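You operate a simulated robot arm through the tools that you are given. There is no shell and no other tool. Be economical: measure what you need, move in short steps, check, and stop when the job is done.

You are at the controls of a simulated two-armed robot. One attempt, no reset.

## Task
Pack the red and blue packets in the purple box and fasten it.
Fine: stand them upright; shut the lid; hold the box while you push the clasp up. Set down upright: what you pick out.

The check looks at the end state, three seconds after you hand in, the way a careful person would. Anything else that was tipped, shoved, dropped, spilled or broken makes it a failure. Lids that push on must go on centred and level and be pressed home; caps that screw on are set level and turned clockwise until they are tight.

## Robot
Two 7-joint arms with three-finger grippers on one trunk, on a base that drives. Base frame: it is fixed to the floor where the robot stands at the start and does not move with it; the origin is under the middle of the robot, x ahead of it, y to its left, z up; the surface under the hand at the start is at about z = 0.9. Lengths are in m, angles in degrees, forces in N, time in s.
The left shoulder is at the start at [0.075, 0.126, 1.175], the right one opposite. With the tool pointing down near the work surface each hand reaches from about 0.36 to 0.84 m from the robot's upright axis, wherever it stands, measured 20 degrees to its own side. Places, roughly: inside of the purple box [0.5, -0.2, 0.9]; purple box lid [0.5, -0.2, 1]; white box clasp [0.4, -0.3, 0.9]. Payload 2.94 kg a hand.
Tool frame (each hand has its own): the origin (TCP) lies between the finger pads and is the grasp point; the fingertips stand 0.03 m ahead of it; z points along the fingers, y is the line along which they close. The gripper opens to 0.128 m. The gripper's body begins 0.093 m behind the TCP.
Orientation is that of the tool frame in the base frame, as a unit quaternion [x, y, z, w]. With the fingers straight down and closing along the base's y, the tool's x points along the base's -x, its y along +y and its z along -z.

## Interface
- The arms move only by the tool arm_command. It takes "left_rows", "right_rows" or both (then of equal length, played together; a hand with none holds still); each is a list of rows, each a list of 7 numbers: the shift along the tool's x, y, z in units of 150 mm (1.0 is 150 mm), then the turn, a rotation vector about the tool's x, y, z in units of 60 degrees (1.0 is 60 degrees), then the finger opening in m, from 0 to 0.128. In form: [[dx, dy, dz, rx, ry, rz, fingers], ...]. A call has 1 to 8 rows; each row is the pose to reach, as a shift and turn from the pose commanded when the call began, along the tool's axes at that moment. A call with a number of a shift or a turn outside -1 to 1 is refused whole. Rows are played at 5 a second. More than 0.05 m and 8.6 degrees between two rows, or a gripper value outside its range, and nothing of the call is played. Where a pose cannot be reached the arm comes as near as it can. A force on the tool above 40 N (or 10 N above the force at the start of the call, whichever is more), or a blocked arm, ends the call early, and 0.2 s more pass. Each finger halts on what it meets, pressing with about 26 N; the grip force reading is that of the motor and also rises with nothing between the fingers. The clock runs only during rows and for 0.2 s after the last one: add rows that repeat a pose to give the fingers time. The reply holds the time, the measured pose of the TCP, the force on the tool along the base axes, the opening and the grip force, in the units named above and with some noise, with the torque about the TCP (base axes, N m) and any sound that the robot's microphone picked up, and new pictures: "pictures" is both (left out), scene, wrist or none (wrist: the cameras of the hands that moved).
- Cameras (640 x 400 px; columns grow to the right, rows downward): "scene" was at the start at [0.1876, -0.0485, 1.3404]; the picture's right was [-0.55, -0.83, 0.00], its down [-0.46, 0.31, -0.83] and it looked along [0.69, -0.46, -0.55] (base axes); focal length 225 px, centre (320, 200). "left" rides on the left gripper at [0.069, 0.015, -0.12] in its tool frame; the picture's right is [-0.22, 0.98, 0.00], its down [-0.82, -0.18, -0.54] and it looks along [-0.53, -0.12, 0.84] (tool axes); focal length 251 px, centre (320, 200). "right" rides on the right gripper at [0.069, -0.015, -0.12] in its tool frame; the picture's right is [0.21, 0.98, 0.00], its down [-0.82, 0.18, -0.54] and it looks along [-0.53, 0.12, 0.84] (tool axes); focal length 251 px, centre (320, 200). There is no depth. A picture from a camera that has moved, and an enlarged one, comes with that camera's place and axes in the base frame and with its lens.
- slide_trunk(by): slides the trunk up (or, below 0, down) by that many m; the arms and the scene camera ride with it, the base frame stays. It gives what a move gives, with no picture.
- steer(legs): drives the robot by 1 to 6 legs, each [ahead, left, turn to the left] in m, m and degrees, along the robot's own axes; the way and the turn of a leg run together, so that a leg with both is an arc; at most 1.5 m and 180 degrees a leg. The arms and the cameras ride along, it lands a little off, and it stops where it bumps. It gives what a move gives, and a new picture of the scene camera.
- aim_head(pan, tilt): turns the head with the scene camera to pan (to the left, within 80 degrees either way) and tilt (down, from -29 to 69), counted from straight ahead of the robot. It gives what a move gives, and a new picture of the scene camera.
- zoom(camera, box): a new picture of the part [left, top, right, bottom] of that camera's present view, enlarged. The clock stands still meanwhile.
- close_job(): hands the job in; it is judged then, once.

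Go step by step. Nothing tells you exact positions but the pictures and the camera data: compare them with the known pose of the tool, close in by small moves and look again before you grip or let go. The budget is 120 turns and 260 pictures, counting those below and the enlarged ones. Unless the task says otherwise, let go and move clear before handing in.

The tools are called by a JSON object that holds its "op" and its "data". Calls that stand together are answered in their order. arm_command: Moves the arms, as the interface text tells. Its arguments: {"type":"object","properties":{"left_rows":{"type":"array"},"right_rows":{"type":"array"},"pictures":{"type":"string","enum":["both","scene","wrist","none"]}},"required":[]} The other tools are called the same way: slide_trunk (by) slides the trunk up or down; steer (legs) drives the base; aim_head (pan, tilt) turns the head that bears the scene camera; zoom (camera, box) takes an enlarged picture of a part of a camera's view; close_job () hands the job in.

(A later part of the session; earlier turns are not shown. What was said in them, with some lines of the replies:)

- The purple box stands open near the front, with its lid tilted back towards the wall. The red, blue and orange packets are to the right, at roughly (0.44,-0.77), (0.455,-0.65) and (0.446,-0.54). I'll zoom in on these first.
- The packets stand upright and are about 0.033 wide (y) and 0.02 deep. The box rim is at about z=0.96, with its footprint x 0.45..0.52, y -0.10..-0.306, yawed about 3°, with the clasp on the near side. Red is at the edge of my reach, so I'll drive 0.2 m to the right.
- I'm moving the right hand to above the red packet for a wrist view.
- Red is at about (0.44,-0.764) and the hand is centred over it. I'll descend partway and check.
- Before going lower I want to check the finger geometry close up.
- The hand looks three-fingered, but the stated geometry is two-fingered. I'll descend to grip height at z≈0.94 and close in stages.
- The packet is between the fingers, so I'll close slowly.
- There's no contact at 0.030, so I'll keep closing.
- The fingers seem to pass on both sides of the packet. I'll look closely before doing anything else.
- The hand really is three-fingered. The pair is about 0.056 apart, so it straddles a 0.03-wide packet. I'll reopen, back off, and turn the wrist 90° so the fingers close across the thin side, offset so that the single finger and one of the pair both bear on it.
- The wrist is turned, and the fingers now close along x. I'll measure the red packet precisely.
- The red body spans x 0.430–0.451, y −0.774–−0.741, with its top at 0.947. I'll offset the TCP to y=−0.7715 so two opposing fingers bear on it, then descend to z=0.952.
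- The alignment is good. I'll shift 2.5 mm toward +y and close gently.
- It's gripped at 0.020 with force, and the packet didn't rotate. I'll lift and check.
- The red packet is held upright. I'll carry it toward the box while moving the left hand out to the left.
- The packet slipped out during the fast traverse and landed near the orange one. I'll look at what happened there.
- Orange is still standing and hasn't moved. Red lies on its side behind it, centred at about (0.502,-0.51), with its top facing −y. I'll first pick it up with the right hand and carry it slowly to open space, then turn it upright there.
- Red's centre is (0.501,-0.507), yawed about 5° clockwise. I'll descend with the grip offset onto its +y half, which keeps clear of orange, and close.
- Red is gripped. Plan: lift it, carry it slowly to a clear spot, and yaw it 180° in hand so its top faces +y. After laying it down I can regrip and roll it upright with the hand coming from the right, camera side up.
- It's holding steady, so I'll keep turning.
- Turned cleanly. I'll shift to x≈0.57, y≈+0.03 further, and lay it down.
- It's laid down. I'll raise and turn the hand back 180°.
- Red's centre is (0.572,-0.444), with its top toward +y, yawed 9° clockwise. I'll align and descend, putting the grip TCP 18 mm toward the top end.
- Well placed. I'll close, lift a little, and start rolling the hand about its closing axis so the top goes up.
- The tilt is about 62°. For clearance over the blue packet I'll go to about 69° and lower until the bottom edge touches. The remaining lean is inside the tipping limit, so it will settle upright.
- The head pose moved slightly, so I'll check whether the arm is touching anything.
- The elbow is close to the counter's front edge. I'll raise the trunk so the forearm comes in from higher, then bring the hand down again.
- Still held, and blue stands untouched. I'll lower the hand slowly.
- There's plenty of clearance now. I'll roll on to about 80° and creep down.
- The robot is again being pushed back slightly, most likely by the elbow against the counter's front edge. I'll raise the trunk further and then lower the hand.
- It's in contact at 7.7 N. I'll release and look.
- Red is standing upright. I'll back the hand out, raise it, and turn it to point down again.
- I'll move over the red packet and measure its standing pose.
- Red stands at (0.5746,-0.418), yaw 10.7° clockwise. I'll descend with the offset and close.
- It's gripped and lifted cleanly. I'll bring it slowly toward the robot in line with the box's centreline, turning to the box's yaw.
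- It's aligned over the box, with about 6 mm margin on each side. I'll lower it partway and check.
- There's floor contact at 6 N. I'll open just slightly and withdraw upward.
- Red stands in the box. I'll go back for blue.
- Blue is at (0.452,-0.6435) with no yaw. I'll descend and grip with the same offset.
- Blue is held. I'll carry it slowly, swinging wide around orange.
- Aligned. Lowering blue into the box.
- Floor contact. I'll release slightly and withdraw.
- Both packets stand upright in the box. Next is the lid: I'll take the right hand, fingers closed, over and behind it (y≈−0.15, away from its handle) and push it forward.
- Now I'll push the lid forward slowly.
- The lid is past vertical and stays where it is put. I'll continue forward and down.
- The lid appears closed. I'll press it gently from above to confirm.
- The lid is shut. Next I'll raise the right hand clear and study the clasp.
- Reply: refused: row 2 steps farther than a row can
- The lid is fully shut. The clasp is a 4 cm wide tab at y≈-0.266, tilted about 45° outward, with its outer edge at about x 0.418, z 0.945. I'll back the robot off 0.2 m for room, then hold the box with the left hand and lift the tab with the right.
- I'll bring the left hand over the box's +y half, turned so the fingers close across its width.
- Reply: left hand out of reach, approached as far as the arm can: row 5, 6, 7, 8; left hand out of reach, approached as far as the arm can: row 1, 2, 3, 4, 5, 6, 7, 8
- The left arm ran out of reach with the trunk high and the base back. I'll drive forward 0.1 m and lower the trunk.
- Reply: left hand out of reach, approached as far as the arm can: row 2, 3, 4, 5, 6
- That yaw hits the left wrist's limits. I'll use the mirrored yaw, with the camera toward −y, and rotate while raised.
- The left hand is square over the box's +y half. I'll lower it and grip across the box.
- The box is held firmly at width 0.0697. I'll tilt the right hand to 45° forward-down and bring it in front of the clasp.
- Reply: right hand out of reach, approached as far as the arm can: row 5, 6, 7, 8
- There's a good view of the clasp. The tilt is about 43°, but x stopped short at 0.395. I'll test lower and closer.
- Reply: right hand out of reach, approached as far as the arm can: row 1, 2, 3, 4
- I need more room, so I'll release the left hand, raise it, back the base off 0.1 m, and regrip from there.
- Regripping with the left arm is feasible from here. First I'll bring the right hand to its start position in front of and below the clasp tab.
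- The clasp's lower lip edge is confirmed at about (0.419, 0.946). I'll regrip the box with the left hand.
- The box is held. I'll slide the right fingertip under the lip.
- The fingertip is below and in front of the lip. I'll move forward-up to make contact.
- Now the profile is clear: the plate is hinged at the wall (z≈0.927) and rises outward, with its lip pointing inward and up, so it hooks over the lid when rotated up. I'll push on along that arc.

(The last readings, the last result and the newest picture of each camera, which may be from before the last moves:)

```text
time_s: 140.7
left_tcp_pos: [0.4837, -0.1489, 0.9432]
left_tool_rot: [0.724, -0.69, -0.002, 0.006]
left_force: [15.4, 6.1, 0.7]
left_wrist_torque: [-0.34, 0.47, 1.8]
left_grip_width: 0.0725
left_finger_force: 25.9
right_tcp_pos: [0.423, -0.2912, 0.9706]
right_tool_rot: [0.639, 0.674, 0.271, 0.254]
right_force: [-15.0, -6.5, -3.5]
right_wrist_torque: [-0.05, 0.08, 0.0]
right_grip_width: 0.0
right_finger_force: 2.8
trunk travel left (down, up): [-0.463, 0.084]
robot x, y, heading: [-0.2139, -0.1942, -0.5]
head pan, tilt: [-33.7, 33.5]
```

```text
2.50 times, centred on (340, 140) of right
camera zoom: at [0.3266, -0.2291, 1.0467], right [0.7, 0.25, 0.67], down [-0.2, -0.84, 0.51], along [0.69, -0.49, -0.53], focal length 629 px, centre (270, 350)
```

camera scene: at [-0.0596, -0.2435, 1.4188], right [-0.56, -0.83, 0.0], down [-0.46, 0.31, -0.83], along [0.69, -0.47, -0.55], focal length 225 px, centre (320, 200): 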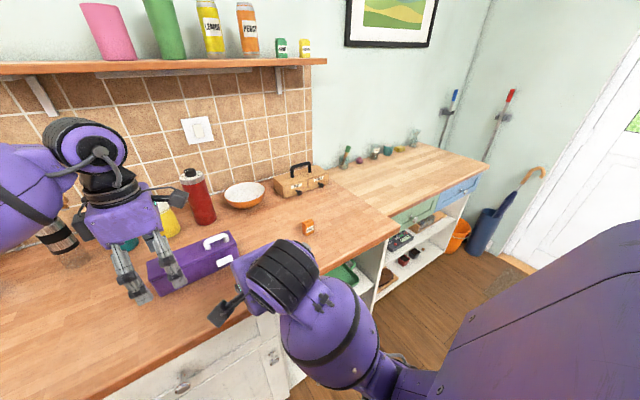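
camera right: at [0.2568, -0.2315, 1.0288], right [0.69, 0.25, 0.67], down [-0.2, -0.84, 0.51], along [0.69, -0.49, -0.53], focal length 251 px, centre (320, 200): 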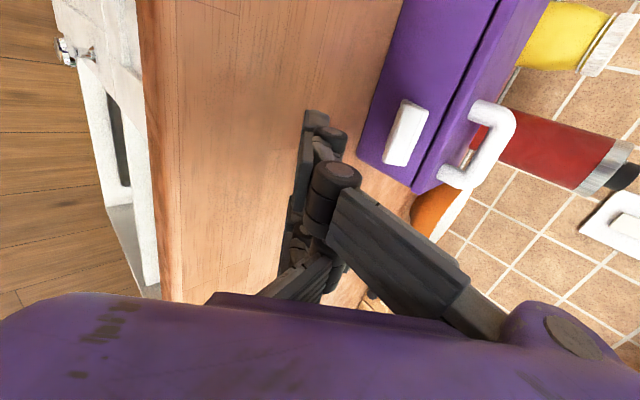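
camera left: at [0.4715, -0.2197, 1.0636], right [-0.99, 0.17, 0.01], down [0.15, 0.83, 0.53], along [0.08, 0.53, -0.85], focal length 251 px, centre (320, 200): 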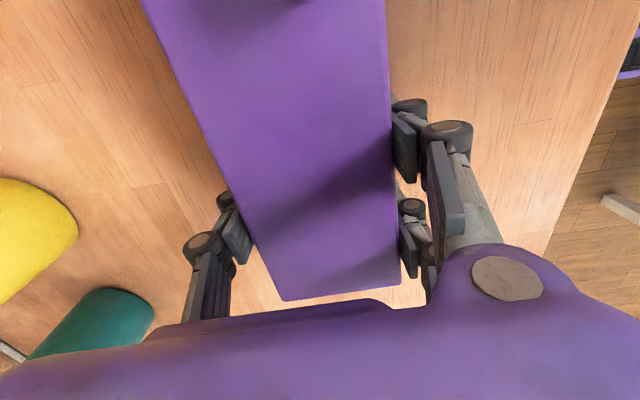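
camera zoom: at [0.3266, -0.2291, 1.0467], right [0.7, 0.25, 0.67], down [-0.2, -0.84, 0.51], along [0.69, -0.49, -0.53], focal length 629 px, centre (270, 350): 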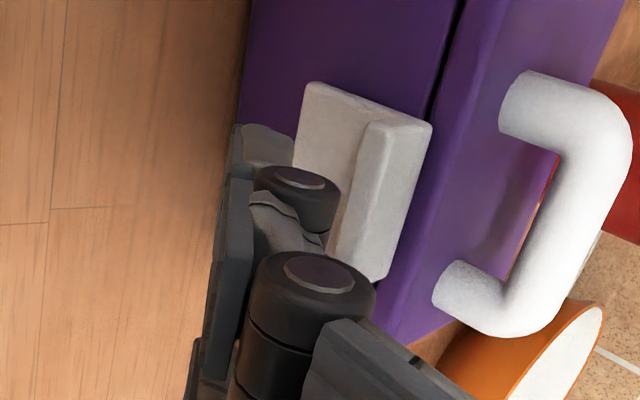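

The clasp has rotated up a good way, but I'm now pressing on the box with 15 N. I'll ease back and look.

{"op": "arm_command", "data": {"right_rows": [[0, -0.05, 0, 0, 0, 0, 0], [0, -0.1, 0, 0, 0, 0, 0], [0, -0.2, -0.05, 0, 0, 0, 0], [0, -0.3, -0.1, 0, 0, 0, 0]], "pictures": "wrist"}}

{"op": "zoom", "data": {"camera": "right", "box": [240, 40, 480, 220]}}

{"op": "zoom", "data": {"camera": "scene", "box": [150, 220, 270, 310]}}

```text
time_s: 141.7
left_tcp_pos: [0.4826, -0.1509, 0.9418]
left_tool_rot: [0.722, -0.692, -0.002, 0.007]
left_force: [-0.9, -0.5, 0.9]
left_wrist_torque: [-0.41, -0.12, -0.19]
left_grip_width: 0.0696
left_finger_force: 26.4
right_tcp_pos: [0.381, -0.294, 0.9487]
right_tool_rot: [0.638, 0.674, 0.273, 0.254]
right_force: [0.3, -0.7, 0.6]
right_wrist_torque: [0.01, 0.02, 0.0]
right_grip_width: 0.0
right_finger_force: 3.1
trunk travel left (down, up): [-0.463, 0.084]
robot x, y, heading: [-0.2195, -0.1923, -0.4]
head pan, tilt: [-33.7, 33.5]
camera right: at [0.2858, -0.2311, 1.0264], right [0.69, 0.25, 0.68], down [-0.2, -0.84, 0.51], along [0.69, -0.49, -0.53], focal length 251 px, centre (320, 200)
```

right: 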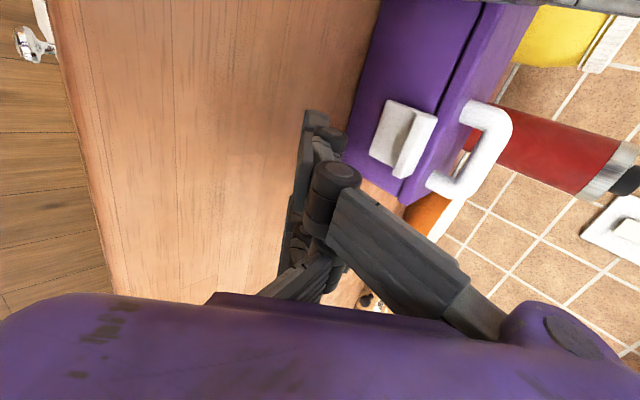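

```text
2.22 times, centred on (360, 130) of right
camera zoom: at [0.2858, -0.2311, 1.0264], right [0.69, 0.25, 0.68], down [-0.2, -0.84, 0.51], along [0.69, -0.49, -0.53], focal length 559 px, centre (231, 356)
```

zoom: 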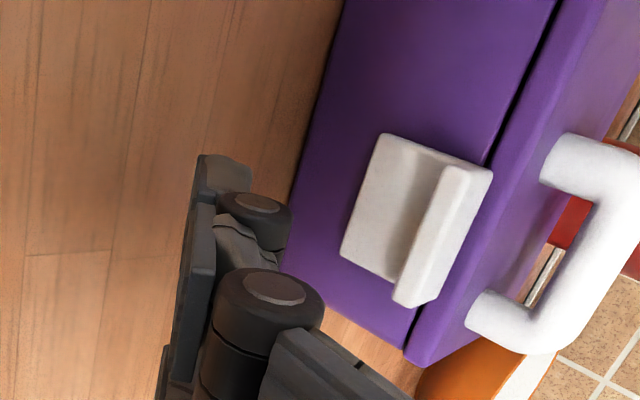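

```text
4.44 times, centred on (210, 265) of scene
camera zoom: at [-0.0605, -0.2435, 1.4189], right [-0.56, -0.83, 0.0], down [-0.46, 0.31, -0.83], along [0.69, -0.47, -0.55], focal length 1002 px, centre (809, -89)
```

zoom: 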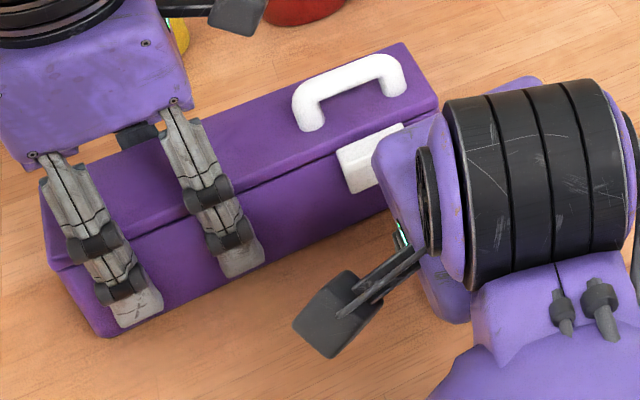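

The clasp now looks nearly flush with the wall. I'll zoom in tightly to judge whether it's fully up.

{"op": "zoom", "data": {"camera": "right", "box": [350, 80, 450, 180]}}

{"op": "zoom", "data": {"camera": "scene", "box": [220, 235, 260, 270]}}

```text
4.00 times, centred on (400, 130) of right
camera zoom: at [0.2858, -0.2311, 1.0264], right [0.69, 0.25, 0.68], down [-0.2, -0.84, 0.51], along [0.69, -0.49, -0.53], focal length 1006 px, centre (0, 480)
```

zoom: 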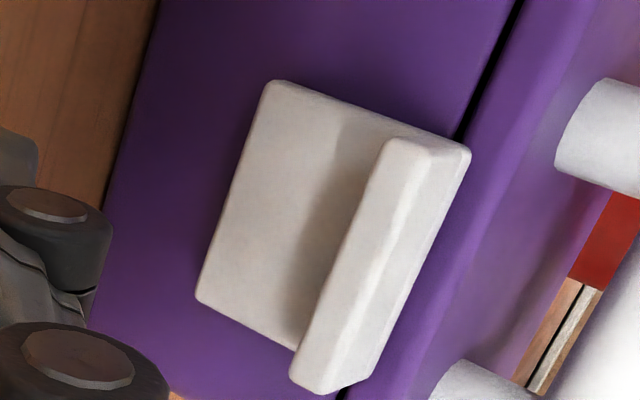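

```text
11.43 times, centred on (240, 252) of scene
camera zoom: at [-0.0605, -0.2435, 1.4189], right [-0.56, -0.83, 0.0], down [-0.46, 0.31, -0.83], along [0.69, -0.47, -0.55], focal length 2576 px, centre (1234, -400)
```

zoom: 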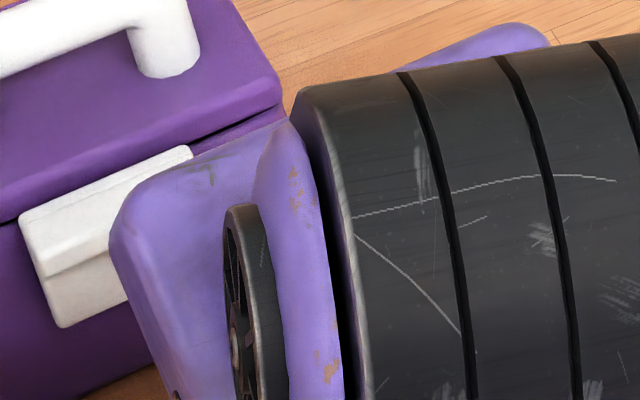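

The clasp plate is flush against the front, covering the seam up to lid height. The 15 N reading was it pressed against its stop. I'll withdraw the right hand first, then release with the left.

{"op": "arm_command", "data": {"right_rows": [[0, -0.1, -0.15, 0, 0, 0, 0], [0, -0.1, -0.4, 0, 0, 0, 0], [0, -0.1, -0.65, 0, 0, 0, 0], [0, -0.1, -0.9, 0, 0, 0, 0]], "pictures": "none"}}

{"op": "arm_command", "data": {"left_rows": [[0, 0, 0, 0, 0, 0, 0.075], [0, 0, 0, 0, 0, 0, 0.09], [0, 0, 0, 0, 0, 0, 0.11], [0, 0, 0, 0, 0, 0, 0.12], [0, 0, -0.2, 0, 0, 0, 0.12], [0, 0, -0.45, 0, 0, 0, 0.12], [0, 0, -0.7, 0, 0, 0, 0.12], [0, 0, -0.95, 0, 0, 0, 0.12]], "pictures": "none"}}

{"op": "zoom", "data": {"camera": "scene", "box": [130, 200, 350, 310]}}

{"op": "zoom", "data": {"camera": "right", "box": [380, 0, 560, 160]}}

```text
time_s: 142.7
left_tcp_pos: [0.4824, -0.1495, 0.9431]
left_tool_rot: [0.723, -0.691, -0.003, 0.006]
left_force: [-2.5, 0.6, 1.1]
left_wrist_torque: [-0.22, -0.1, -0.11]
left_grip_width: 0.0697
left_finger_force: 25.6
right_tcp_pos: [0.2792, -0.2969, 1.0381]
right_tool_rot: [0.639, 0.674, 0.271, 0.253]
right_force: [0.0, -0.2, -0.4]
right_wrist_torque: [-0.01, -0.02, 0.01]
right_grip_width: 0.0
right_finger_force: 3.4
trunk travel left (down, up): [-0.463, 0.084]
robot x, y, heading: [-0.217, -0.1991, -0.4]
head pan, tilt: [-33.7, 33.5]
```

```text
time_s: 144.5
left_tcp_pos: [0.482, -0.1474, 1.0847]
left_tool_rot: [0.723, -0.69, -0.003, 0.007]
left_force: [-0.7, 0.1, -0.4]
left_wrist_torque: [0.01, 0.01, 0.04]
left_grip_width: 0.1202
left_finger_force: 0.2
right_tcp_pos: [0.2786, -0.2973, 1.0381]
right_tool_rot: [0.638, 0.674, 0.272, 0.254]
right_force: [0.4, -0.8, 0.7]
right_wrist_torque: [0.01, -0.01, 0.01]
right_grip_width: 0.0
right_finger_force: 3.0
trunk travel left (down, up): [-0.463, 0.084]
robot x, y, heading: [-0.2218, -0.1958, -0.5]
head pan, tilt: [-33.7, 33.5]
```

```text
2.91 times, centred on (240, 255) of scene
camera zoom: at [-0.0609, -0.244, 1.419], right [-0.56, -0.83, 0.0], down [-0.46, 0.31, -0.83], along [0.69, -0.47, -0.55], focal length 656 px, centre (553, 40)
```

zoom: 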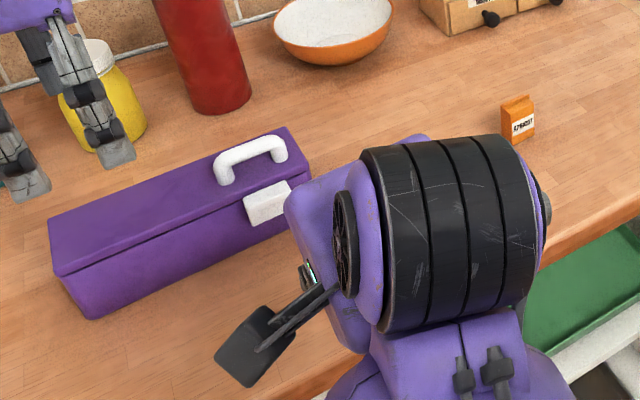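

```text
2.50 times, centred on (470, 80) of right
camera zoom: at [0.1812, -0.2353, 1.1151], right [0.69, 0.25, 0.67], down [-0.2, -0.84, 0.51], along [0.69, -0.49, -0.53], focal length 629 px, centre (-55, 500)
```

zoom: 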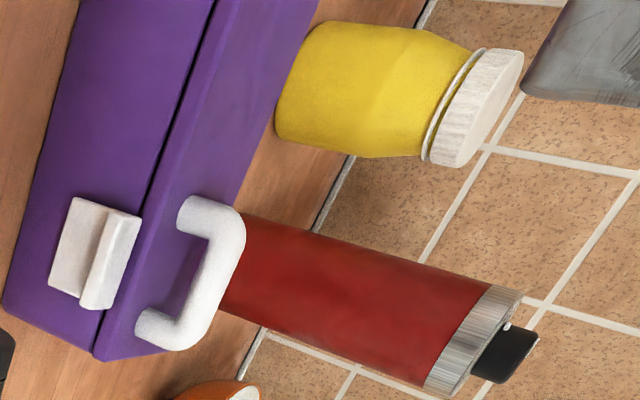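

The clasp stays up, but the plate top just meets the seam. It may lack a few degrees, so I'll hold the box again and give the tab one more firm push from under its edge.

{"op": "arm_command", "data": {"left_rows": [[0, 0, 0.25, 0, 0, 0, 0.12], [0, 0, 0.5, 0, 0, 0, 0.12], [0, 0, 0.75, 0, 0, 0, 0.12], [0, 0, 0.93, 0, 0, 0, 0.1], [0, 0, 0.93, 0, 0, 0, 0.085], [0, 0, 0.93, 0, 0, 0, 0.075], [0, 0, 0.93, 0, 0, 0, 0.06], [0, 0, 0.93, 0, 0, 0, 0.06]], "right_rows": [[0, 0.0, 0.15, 0, 0, 0, 0], [0, 0.0, 0.3, 0, 0, 0, 0], [0, 0.0, 0.45, 0, 0, 0, 0], [0, 0.0, 0.6, 0, 0, 0, 0], [0, 0.06, 0.72, 0, 0, 0, 0], [0, 0.06, 0.84, 0, 0, 0, 0], [0, 0.06, 0.84, 0, 0, 0, 0], [0, 0.06, 0.84, 0, 0, 0, 0]], "pictures": "none"}}

{"op": "zoom", "data": {"camera": "right", "box": [280, 60, 460, 200]}}

```text
time_s: 146.3
left_tcp_pos: [0.4811, -0.1501, 0.947]
left_tool_rot: [0.723, -0.691, -0.002, 0.006]
left_force: [0.5, 0.0, 0.0]
left_wrist_torque: [0.0, -0.1, 0.04]
left_grip_width: 0.0696
left_finger_force: 25.5
right_tcp_pos: [0.372, -0.2952, 0.9474]
right_tool_rot: [0.639, 0.674, 0.269, 0.255]
right_force: [0.6, 0.0, -0.2]
right_wrist_torque: [0.01, 0.02, -0.01]
right_grip_width: 0.0
right_finger_force: 2.4
trunk travel left (down, up): [-0.463, 0.084]
robot x, y, heading: [-0.2207, -0.1936, -0.5]
head pan, tilt: [-33.7, 33.5]
```

```text
2.86 times, centred on (370, 130) of right
camera zoom: at [0.2744, -0.2323, 1.0262], right [0.7, 0.25, 0.67], down [-0.2, -0.83, 0.52], along [0.69, -0.49, -0.53], focal length 718 px, centre (177, 400)
```

zoom: 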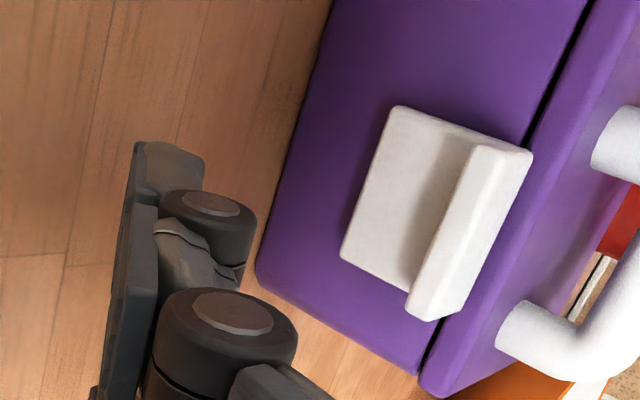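

{"op": "arm_command", "data": {"right_rows": [[0, 0.06, 0.013, 0, 0, 0, 0], [0, 0.12, 0.027, 0, 0, 0, 0], [0, 0.173, 0.04, 0, 0, 0, 0], [0, 0.2, 0.04, 0, 0, 0, 0], [0, 0.23, 0.04, 0, 0, 0, 0], [0, 0.25, 0.04, 0, 0, 0, 0], [0, 0.27, 0.04, 0, 0, 0, 0], [0, 0.27, 0.04, 0, 0, 0, 0]], "pictures": "none"}}

{"op": "zoom", "data": {"camera": "right", "box": [260, 60, 440, 200]}}

```text
time_s: 148.1
left_tcp_pos: [0.4817, -0.1499, 0.9465]
left_tool_rot: [0.723, -0.691, -0.003, 0.006]
left_force: [-0.4, -0.5, -0.4]
left_wrist_torque: [0.06, -0.05, -0.01]
left_grip_width: 0.0696
left_finger_force: 25.8
right_tcp_pos: [0.4037, -0.3016, 0.9752]
right_tool_rot: [0.638, 0.674, 0.264, 0.262]
right_force: [-0.5, -0.2, -0.2]
right_wrist_torque: [0.02, 0.01, 0.0]
right_grip_width: 0.0
right_finger_force: 2.9
trunk travel left (down, up): [-0.463, 0.084]
robot x, y, heading: [-0.2172, -0.1933, -0.3]
head pan, tilt: [-33.7, 33.5]
```

```text
2.86 times, centred on (350, 130) of right
camera zoom: at [0.308, -0.2366, 1.05], right [0.69, 0.26, 0.67], down [-0.2, -0.82, 0.53], along [0.69, -0.5, -0.52], focal length 718 px, centre (234, 400)
```

zoom: 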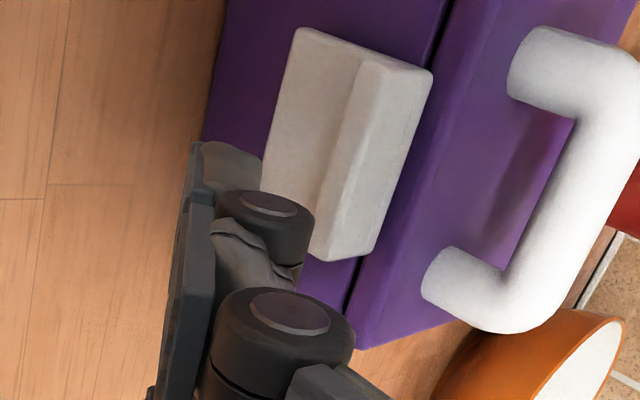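

{"op": "arm_command", "data": {"right_rows": [[0.02, 0.03, 0.01, 0, 0, 0, 0], [0.04, 0.06, 0.02, 0, 0, 0, 0], [0.04, 0.09, 0.03, 0, 0, 0, 0], [0.04, 0.115, 0.04, 0, 0, 0, 0], [0.04, 0.14, 0.05, 0, 0, 0, 0], [0.04, 0.16, 0.06, 0, 0, 0, 0]], "pictures": "none"}}

{"op": "zoom", "data": {"camera": "right", "box": [260, 60, 440, 200]}}

```text
time_s: 149.5
left_tcp_pos: [0.4817, -0.15, 0.9455]
left_tool_rot: [0.723, -0.691, -0.001, 0.005]
left_force: [3.4, 1.4, -1.1]
left_wrist_torque: [0.05, 0.0, 0.44]
left_grip_width: 0.0696
left_finger_force: 26.1
right_tcp_pos: [0.4281, -0.2927, 0.9879]
right_tool_rot: [0.638, 0.673, 0.266, 0.262]
right_force: [-2.7, -0.2, 2.1]
right_wrist_torque: [0.02, 0.03, 0.06]
right_grip_width: 0.0001
right_finger_force: 3.1
trunk travel left (down, up): [-0.463, 0.084]
robot x, y, heading: [-0.2184, -0.1959, -0.2]
head pan, tilt: [-33.7, 33.5]
```

```text
2.86 times, centred on (350, 130) of right
camera zoom: at [0.332, -0.2285, 1.0628], right [0.69, 0.26, 0.67], down [-0.2, -0.83, 0.53], along [0.69, -0.5, -0.52], focal length 718 px, centre (234, 400)
```

zoom: 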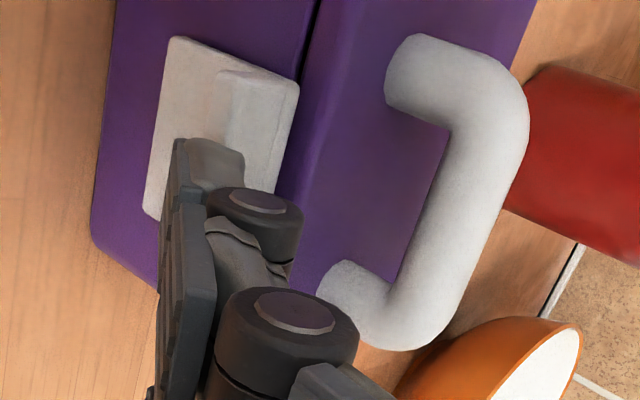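

Contact is on the tab's outer end. I'll push straight in.

{"op": "arm_command", "data": {"right_rows": [[0, 0.02, 0.018, 0, 0, 0, 0], [0, 0.04, 0.037, 0, 0, 0, 0], [0, 0.06, 0.055, 0, 0, 0, 0], [0, 0.075, 0.07, 0, 0, 0, 0]], "pictures": "none"}}

{"op": "zoom", "data": {"camera": "right", "box": [240, 60, 420, 200]}}

```text
time_s: 150.5
left_tcp_pos: [0.4816, -0.1498, 0.9465]
left_tool_rot: [0.723, -0.691, -0.003, 0.006]
left_force: [2.7, 1.7, -0.5]
left_wrist_torque: [0.17, -0.1, 0.32]
left_grip_width: 0.0695
left_finger_force: 26.3
right_tcp_pos: [0.4442, -0.2912, 0.9872]
right_tool_rot: [0.639, 0.673, 0.268, 0.26]
right_force: [-2.1, -0.9, 1.4]
right_wrist_torque: [0.03, 0.09, 0.06]
right_grip_width: 0.0
right_finger_force: 3.1
trunk travel left (down, up): [-0.463, 0.084]
robot x, y, heading: [-0.2201, -0.1957, -0.1]
head pan, tilt: [-33.7, 33.5]
```

```text
2.86 times, centred on (330, 130) of right
camera zoom: at [0.3478, -0.2263, 1.0629], right [0.69, 0.25, 0.67], down [-0.2, -0.83, 0.52], along [0.69, -0.5, -0.52], focal length 718 px, centre (291, 400)
```

zoom: 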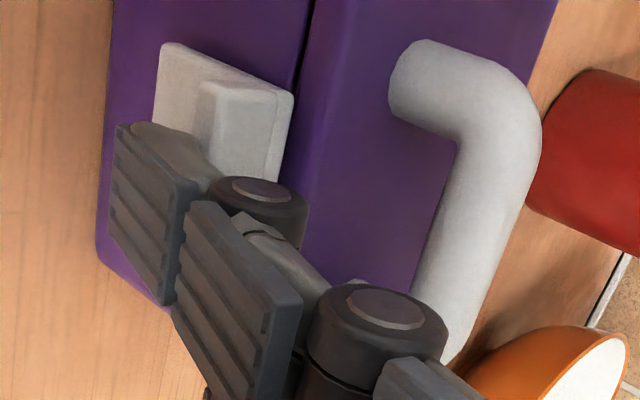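

The finger is just flexing against a solid stop, so the clasp isn't going any further. I'll back off and inspect once more.

{"op": "arm_command", "data": {"right_rows": [[0, -0.1, -0.05, 0, 0, 0, 0], [0, -0.2, -0.12, 0, 0, 0, 0], [0, -0.3, -0.25, 0, 0, 0, 0], [0, -0.3, -0.4, 0, 0, 0, 0]], "pictures": "none"}}

{"op": "zoom", "data": {"camera": "right", "box": [340, 60, 480, 180]}}

{"op": "zoom", "data": {"camera": "scene", "box": [200, 235, 260, 285]}}

```text
time_s: 151.5
left_tcp_pos: [0.4802, -0.1501, 0.946]
left_tool_rot: [0.723, -0.691, -0.004, 0.007]
left_force: [-0.6, -0.6, 0.2]
left_wrist_torque: [-0.15, -0.06, -0.08]
left_grip_width: 0.0698
left_finger_force: 26.0
right_tcp_pos: [0.3704, -0.2991, 0.999]
right_tool_rot: [0.639, 0.673, 0.266, 0.261]
right_force: [0.7, -0.1, 0.3]
right_wrist_torque: [0.0, 0.03, 0.0]
right_grip_width: 0.0003
right_finger_force: 3.0
trunk travel left (down, up): [-0.463, 0.084]
robot x, y, heading: [-0.2151, -0.1942, -0.3]
head pan, tilt: [-33.7, 33.5]
```

```text
3.33 times, centred on (410, 120) of right
camera zoom: at [0.275, -0.2341, 1.0748], right [0.69, 0.25, 0.67], down [-0.21, -0.82, 0.53], along [0.69, -0.5, -0.52], focal length 838 px, centre (20, 467)
```

zoom: 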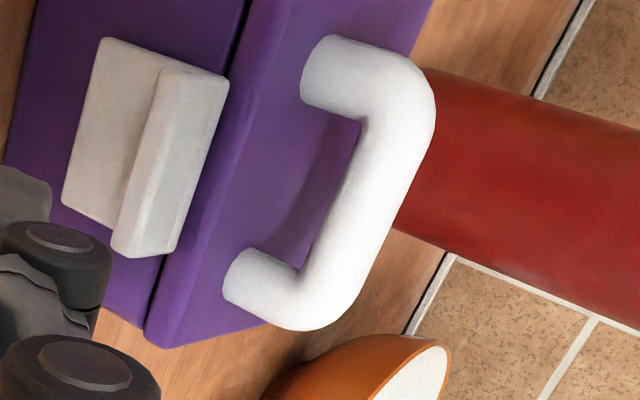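

```text
8.00 times, centred on (230, 260) of scene
camera zoom: at [-0.0601, -0.2434, 1.4189], right [-0.56, -0.83, 0.0], down [-0.46, 0.31, -0.83], along [0.69, -0.47, -0.55], focal length 1803 px, centre (1040, -280)
```

zoom: 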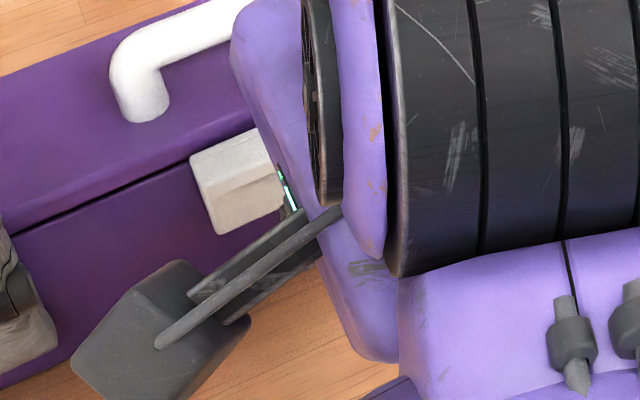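

The plate measures vertical (hinge z≈0.93, top z≈0.967) and flush with the wall, so the clasp is up. I'll release the left hand, clear both hands and do a final check.

{"op": "arm_command", "data": {"left_rows": [[0, 0, 0, 0, 0, 0, 0.075], [0, 0, 0, 0, 0, 0, 0.09], [0, 0, 0, 0, 0, 0, 0.11], [0, 0, 0, 0, 0, 0, 0.12], [0, 0, -0.2, 0, 0, 0, 0.12], [0, 0, -0.45, 0, 0, 0, 0.12], [0, 0, -0.7, 0, 0, 0, 0.12], [0, 0, -0.95, 0, 0, 0, 0.12]], "right_rows": [[0, 0, -0.1, 0, 0, 0, 0], [0, 0, -0.2, 0, 0, 0, 0], [0, 0, -0.3, 0, 0, 0, 0], [0, 0, -0.4, 0, 0, 0, 0], [0, 0, -0.5, 0, 0, 0, 0], [0, 0, -0.5, 0, 0, 0, 0], [0, 0, -0.5, 0, 0, 0, 0], [0, 0, -0.5, 0, 0, 0, 0]], "pictures": "none"}}

{"op": "steer", "data": {"legs": [[-0.2, 0, 0]]}}

{"op": "aim_head", "data": {"pan": 0, "tilt": 25}}

```text
time_s: 153.3
left_tcp_pos: [0.4828, -0.1471, 1.0919]
left_tool_rot: [0.723, -0.691, -0.002, 0.005]
left_force: [-0.5, 0.6, -1.2]
left_wrist_torque: [-0.03, -0.02, 0.01]
left_grip_width: 0.1203
left_finger_force: 0.2
right_tcp_pos: [0.317, -0.2986, 1.051]
right_tool_rot: [0.639, 0.674, 0.264, 0.262]
right_force: [-0.9, -0.7, -0.4]
right_wrist_torque: [0.02, 0.02, 0.03]
right_grip_width: 0.0001
right_finger_force: 3.4
trunk travel left (down, up): [-0.463, 0.084]
robot x, y, heading: [-0.2191, -0.1931, -0.3]
head pan, tilt: [-33.7, 33.5]
```

```text
time_s: 154.9
left_tcp_pos: [0.2815, -0.1488, 1.0915]
left_tool_rot: [0.721, -0.693, -0.002, 0.006]
left_force: [-0.5, 0.5, 0.5]
left_wrist_torque: [0.01, 0.02, 0.01]
left_grip_width: 0.12
left_finger_force: 0.0
right_tcp_pos: [0.1151, -0.301, 1.0524]
right_tool_rot: [0.641, 0.671, 0.264, 0.264]
right_force: [0.1, 0.5, 0.4]
right_wrist_torque: [-0.01, -0.02, 0.0]
right_grip_width: 0.0
right_finger_force: 3.3
trunk travel left (down, up): [-0.463, 0.084]
robot x, y, heading: [-0.4228, -0.1905, -0.9]
head pan, tilt: [-33.7, 33.5]
camera scene: at [-0.2628, -0.2428, 1.4188], right [-0.56, -0.83, 0.0], down [-0.46, 0.31, -0.83], along [0.69, -0.47, -0.55], focal length 225 px, centre (320, 200)
```

scene: 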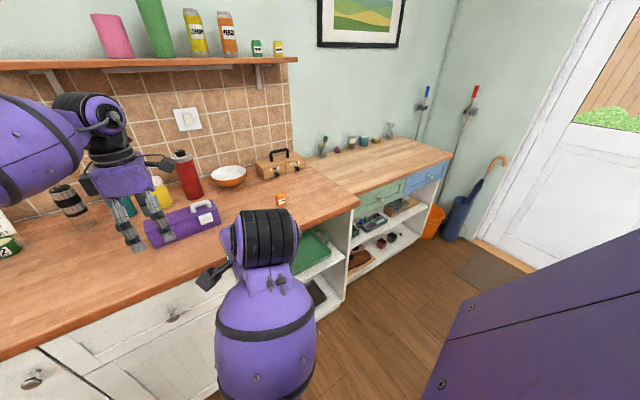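

```text
time_s: 155.9
left_tcp_pos: [0.2818, -0.1489, 1.092]
left_tool_rot: [0.721, -0.693, -0.003, 0.006]
left_force: [-0.1, 1.1, 0.4]
left_wrist_torque: [0.01, -0.02, 0.0]
left_grip_width: 0.1199
left_finger_force: 0.1
right_tcp_pos: [0.1157, -0.302, 1.0535]
right_tool_rot: [0.64, 0.671, 0.264, 0.265]
right_force: [0.3, 0.6, 0.2]
right_wrist_torque: [0.01, -0.02, 0.01]
right_grip_width: 0.0
right_finger_force: 3.0
trunk travel left (down, up): [-0.463, 0.084]
robot x, y, heading: [-0.4225, -0.191, -0.3]
head pan, tilt: [0.0, 25.0]
camera scene: at [-0.2441, -0.1939, 1.4322], right [-0.01, -1.0, 0.0], down [-0.42, 0.0, -0.91], along [0.91, -0.01, -0.42], focal length 225 px, centre (320, 200)
```

scene: 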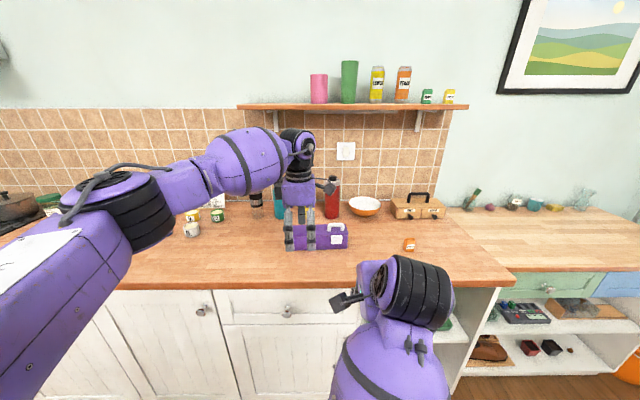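

{"op": "zoom", "data": {"camera": "scene", "box": [310, 215, 360, 255]}}

{"op": "zoom", "data": {"camera": "scene", "box": [270, 160, 470, 270]}}

```text
10.00 times, centred on (335, 235) of scene
camera zoom: at [-0.2441, -0.1939, 1.4322], right [-0.01, -1.0, 0.0], down [-0.42, 0.0, -0.91], along [0.91, -0.01, -0.42], focal length 2254 px, centre (170, -150)
```

zoom: 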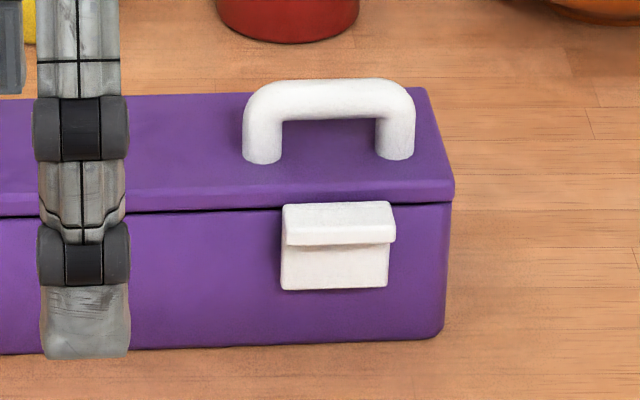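

```text
3.20 times, centred on (370, 215) of scene
camera zoom: at [-0.2441, -0.1939, 1.4322], right [-0.01, -1.0, 0.0], down [-0.42, 0.0, -0.91], along [0.91, -0.01, -0.42], focal length 721 px, centre (160, 152)
```

zoom: 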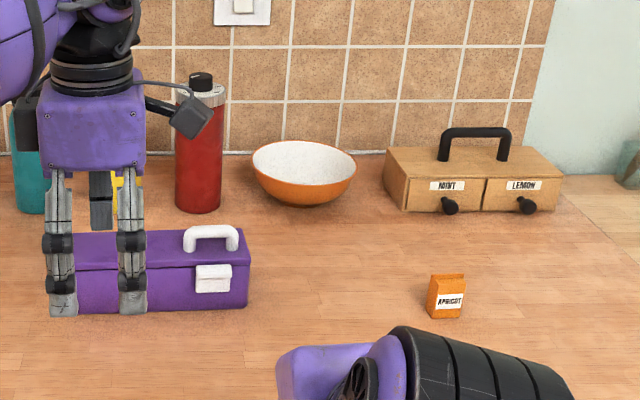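

{"op": "close_job", "data": {}}

```text
The job is handed in.
```

The red and blue packets are standing upright in the purple box, the lid is shut, and the clasp is pushed up flush over the seam. No latch click was reported, so that rests on the pictures.

I dropped the red packet once while carrying it and stood it back up before packing it. The apricot packet it landed beside stayed standing.
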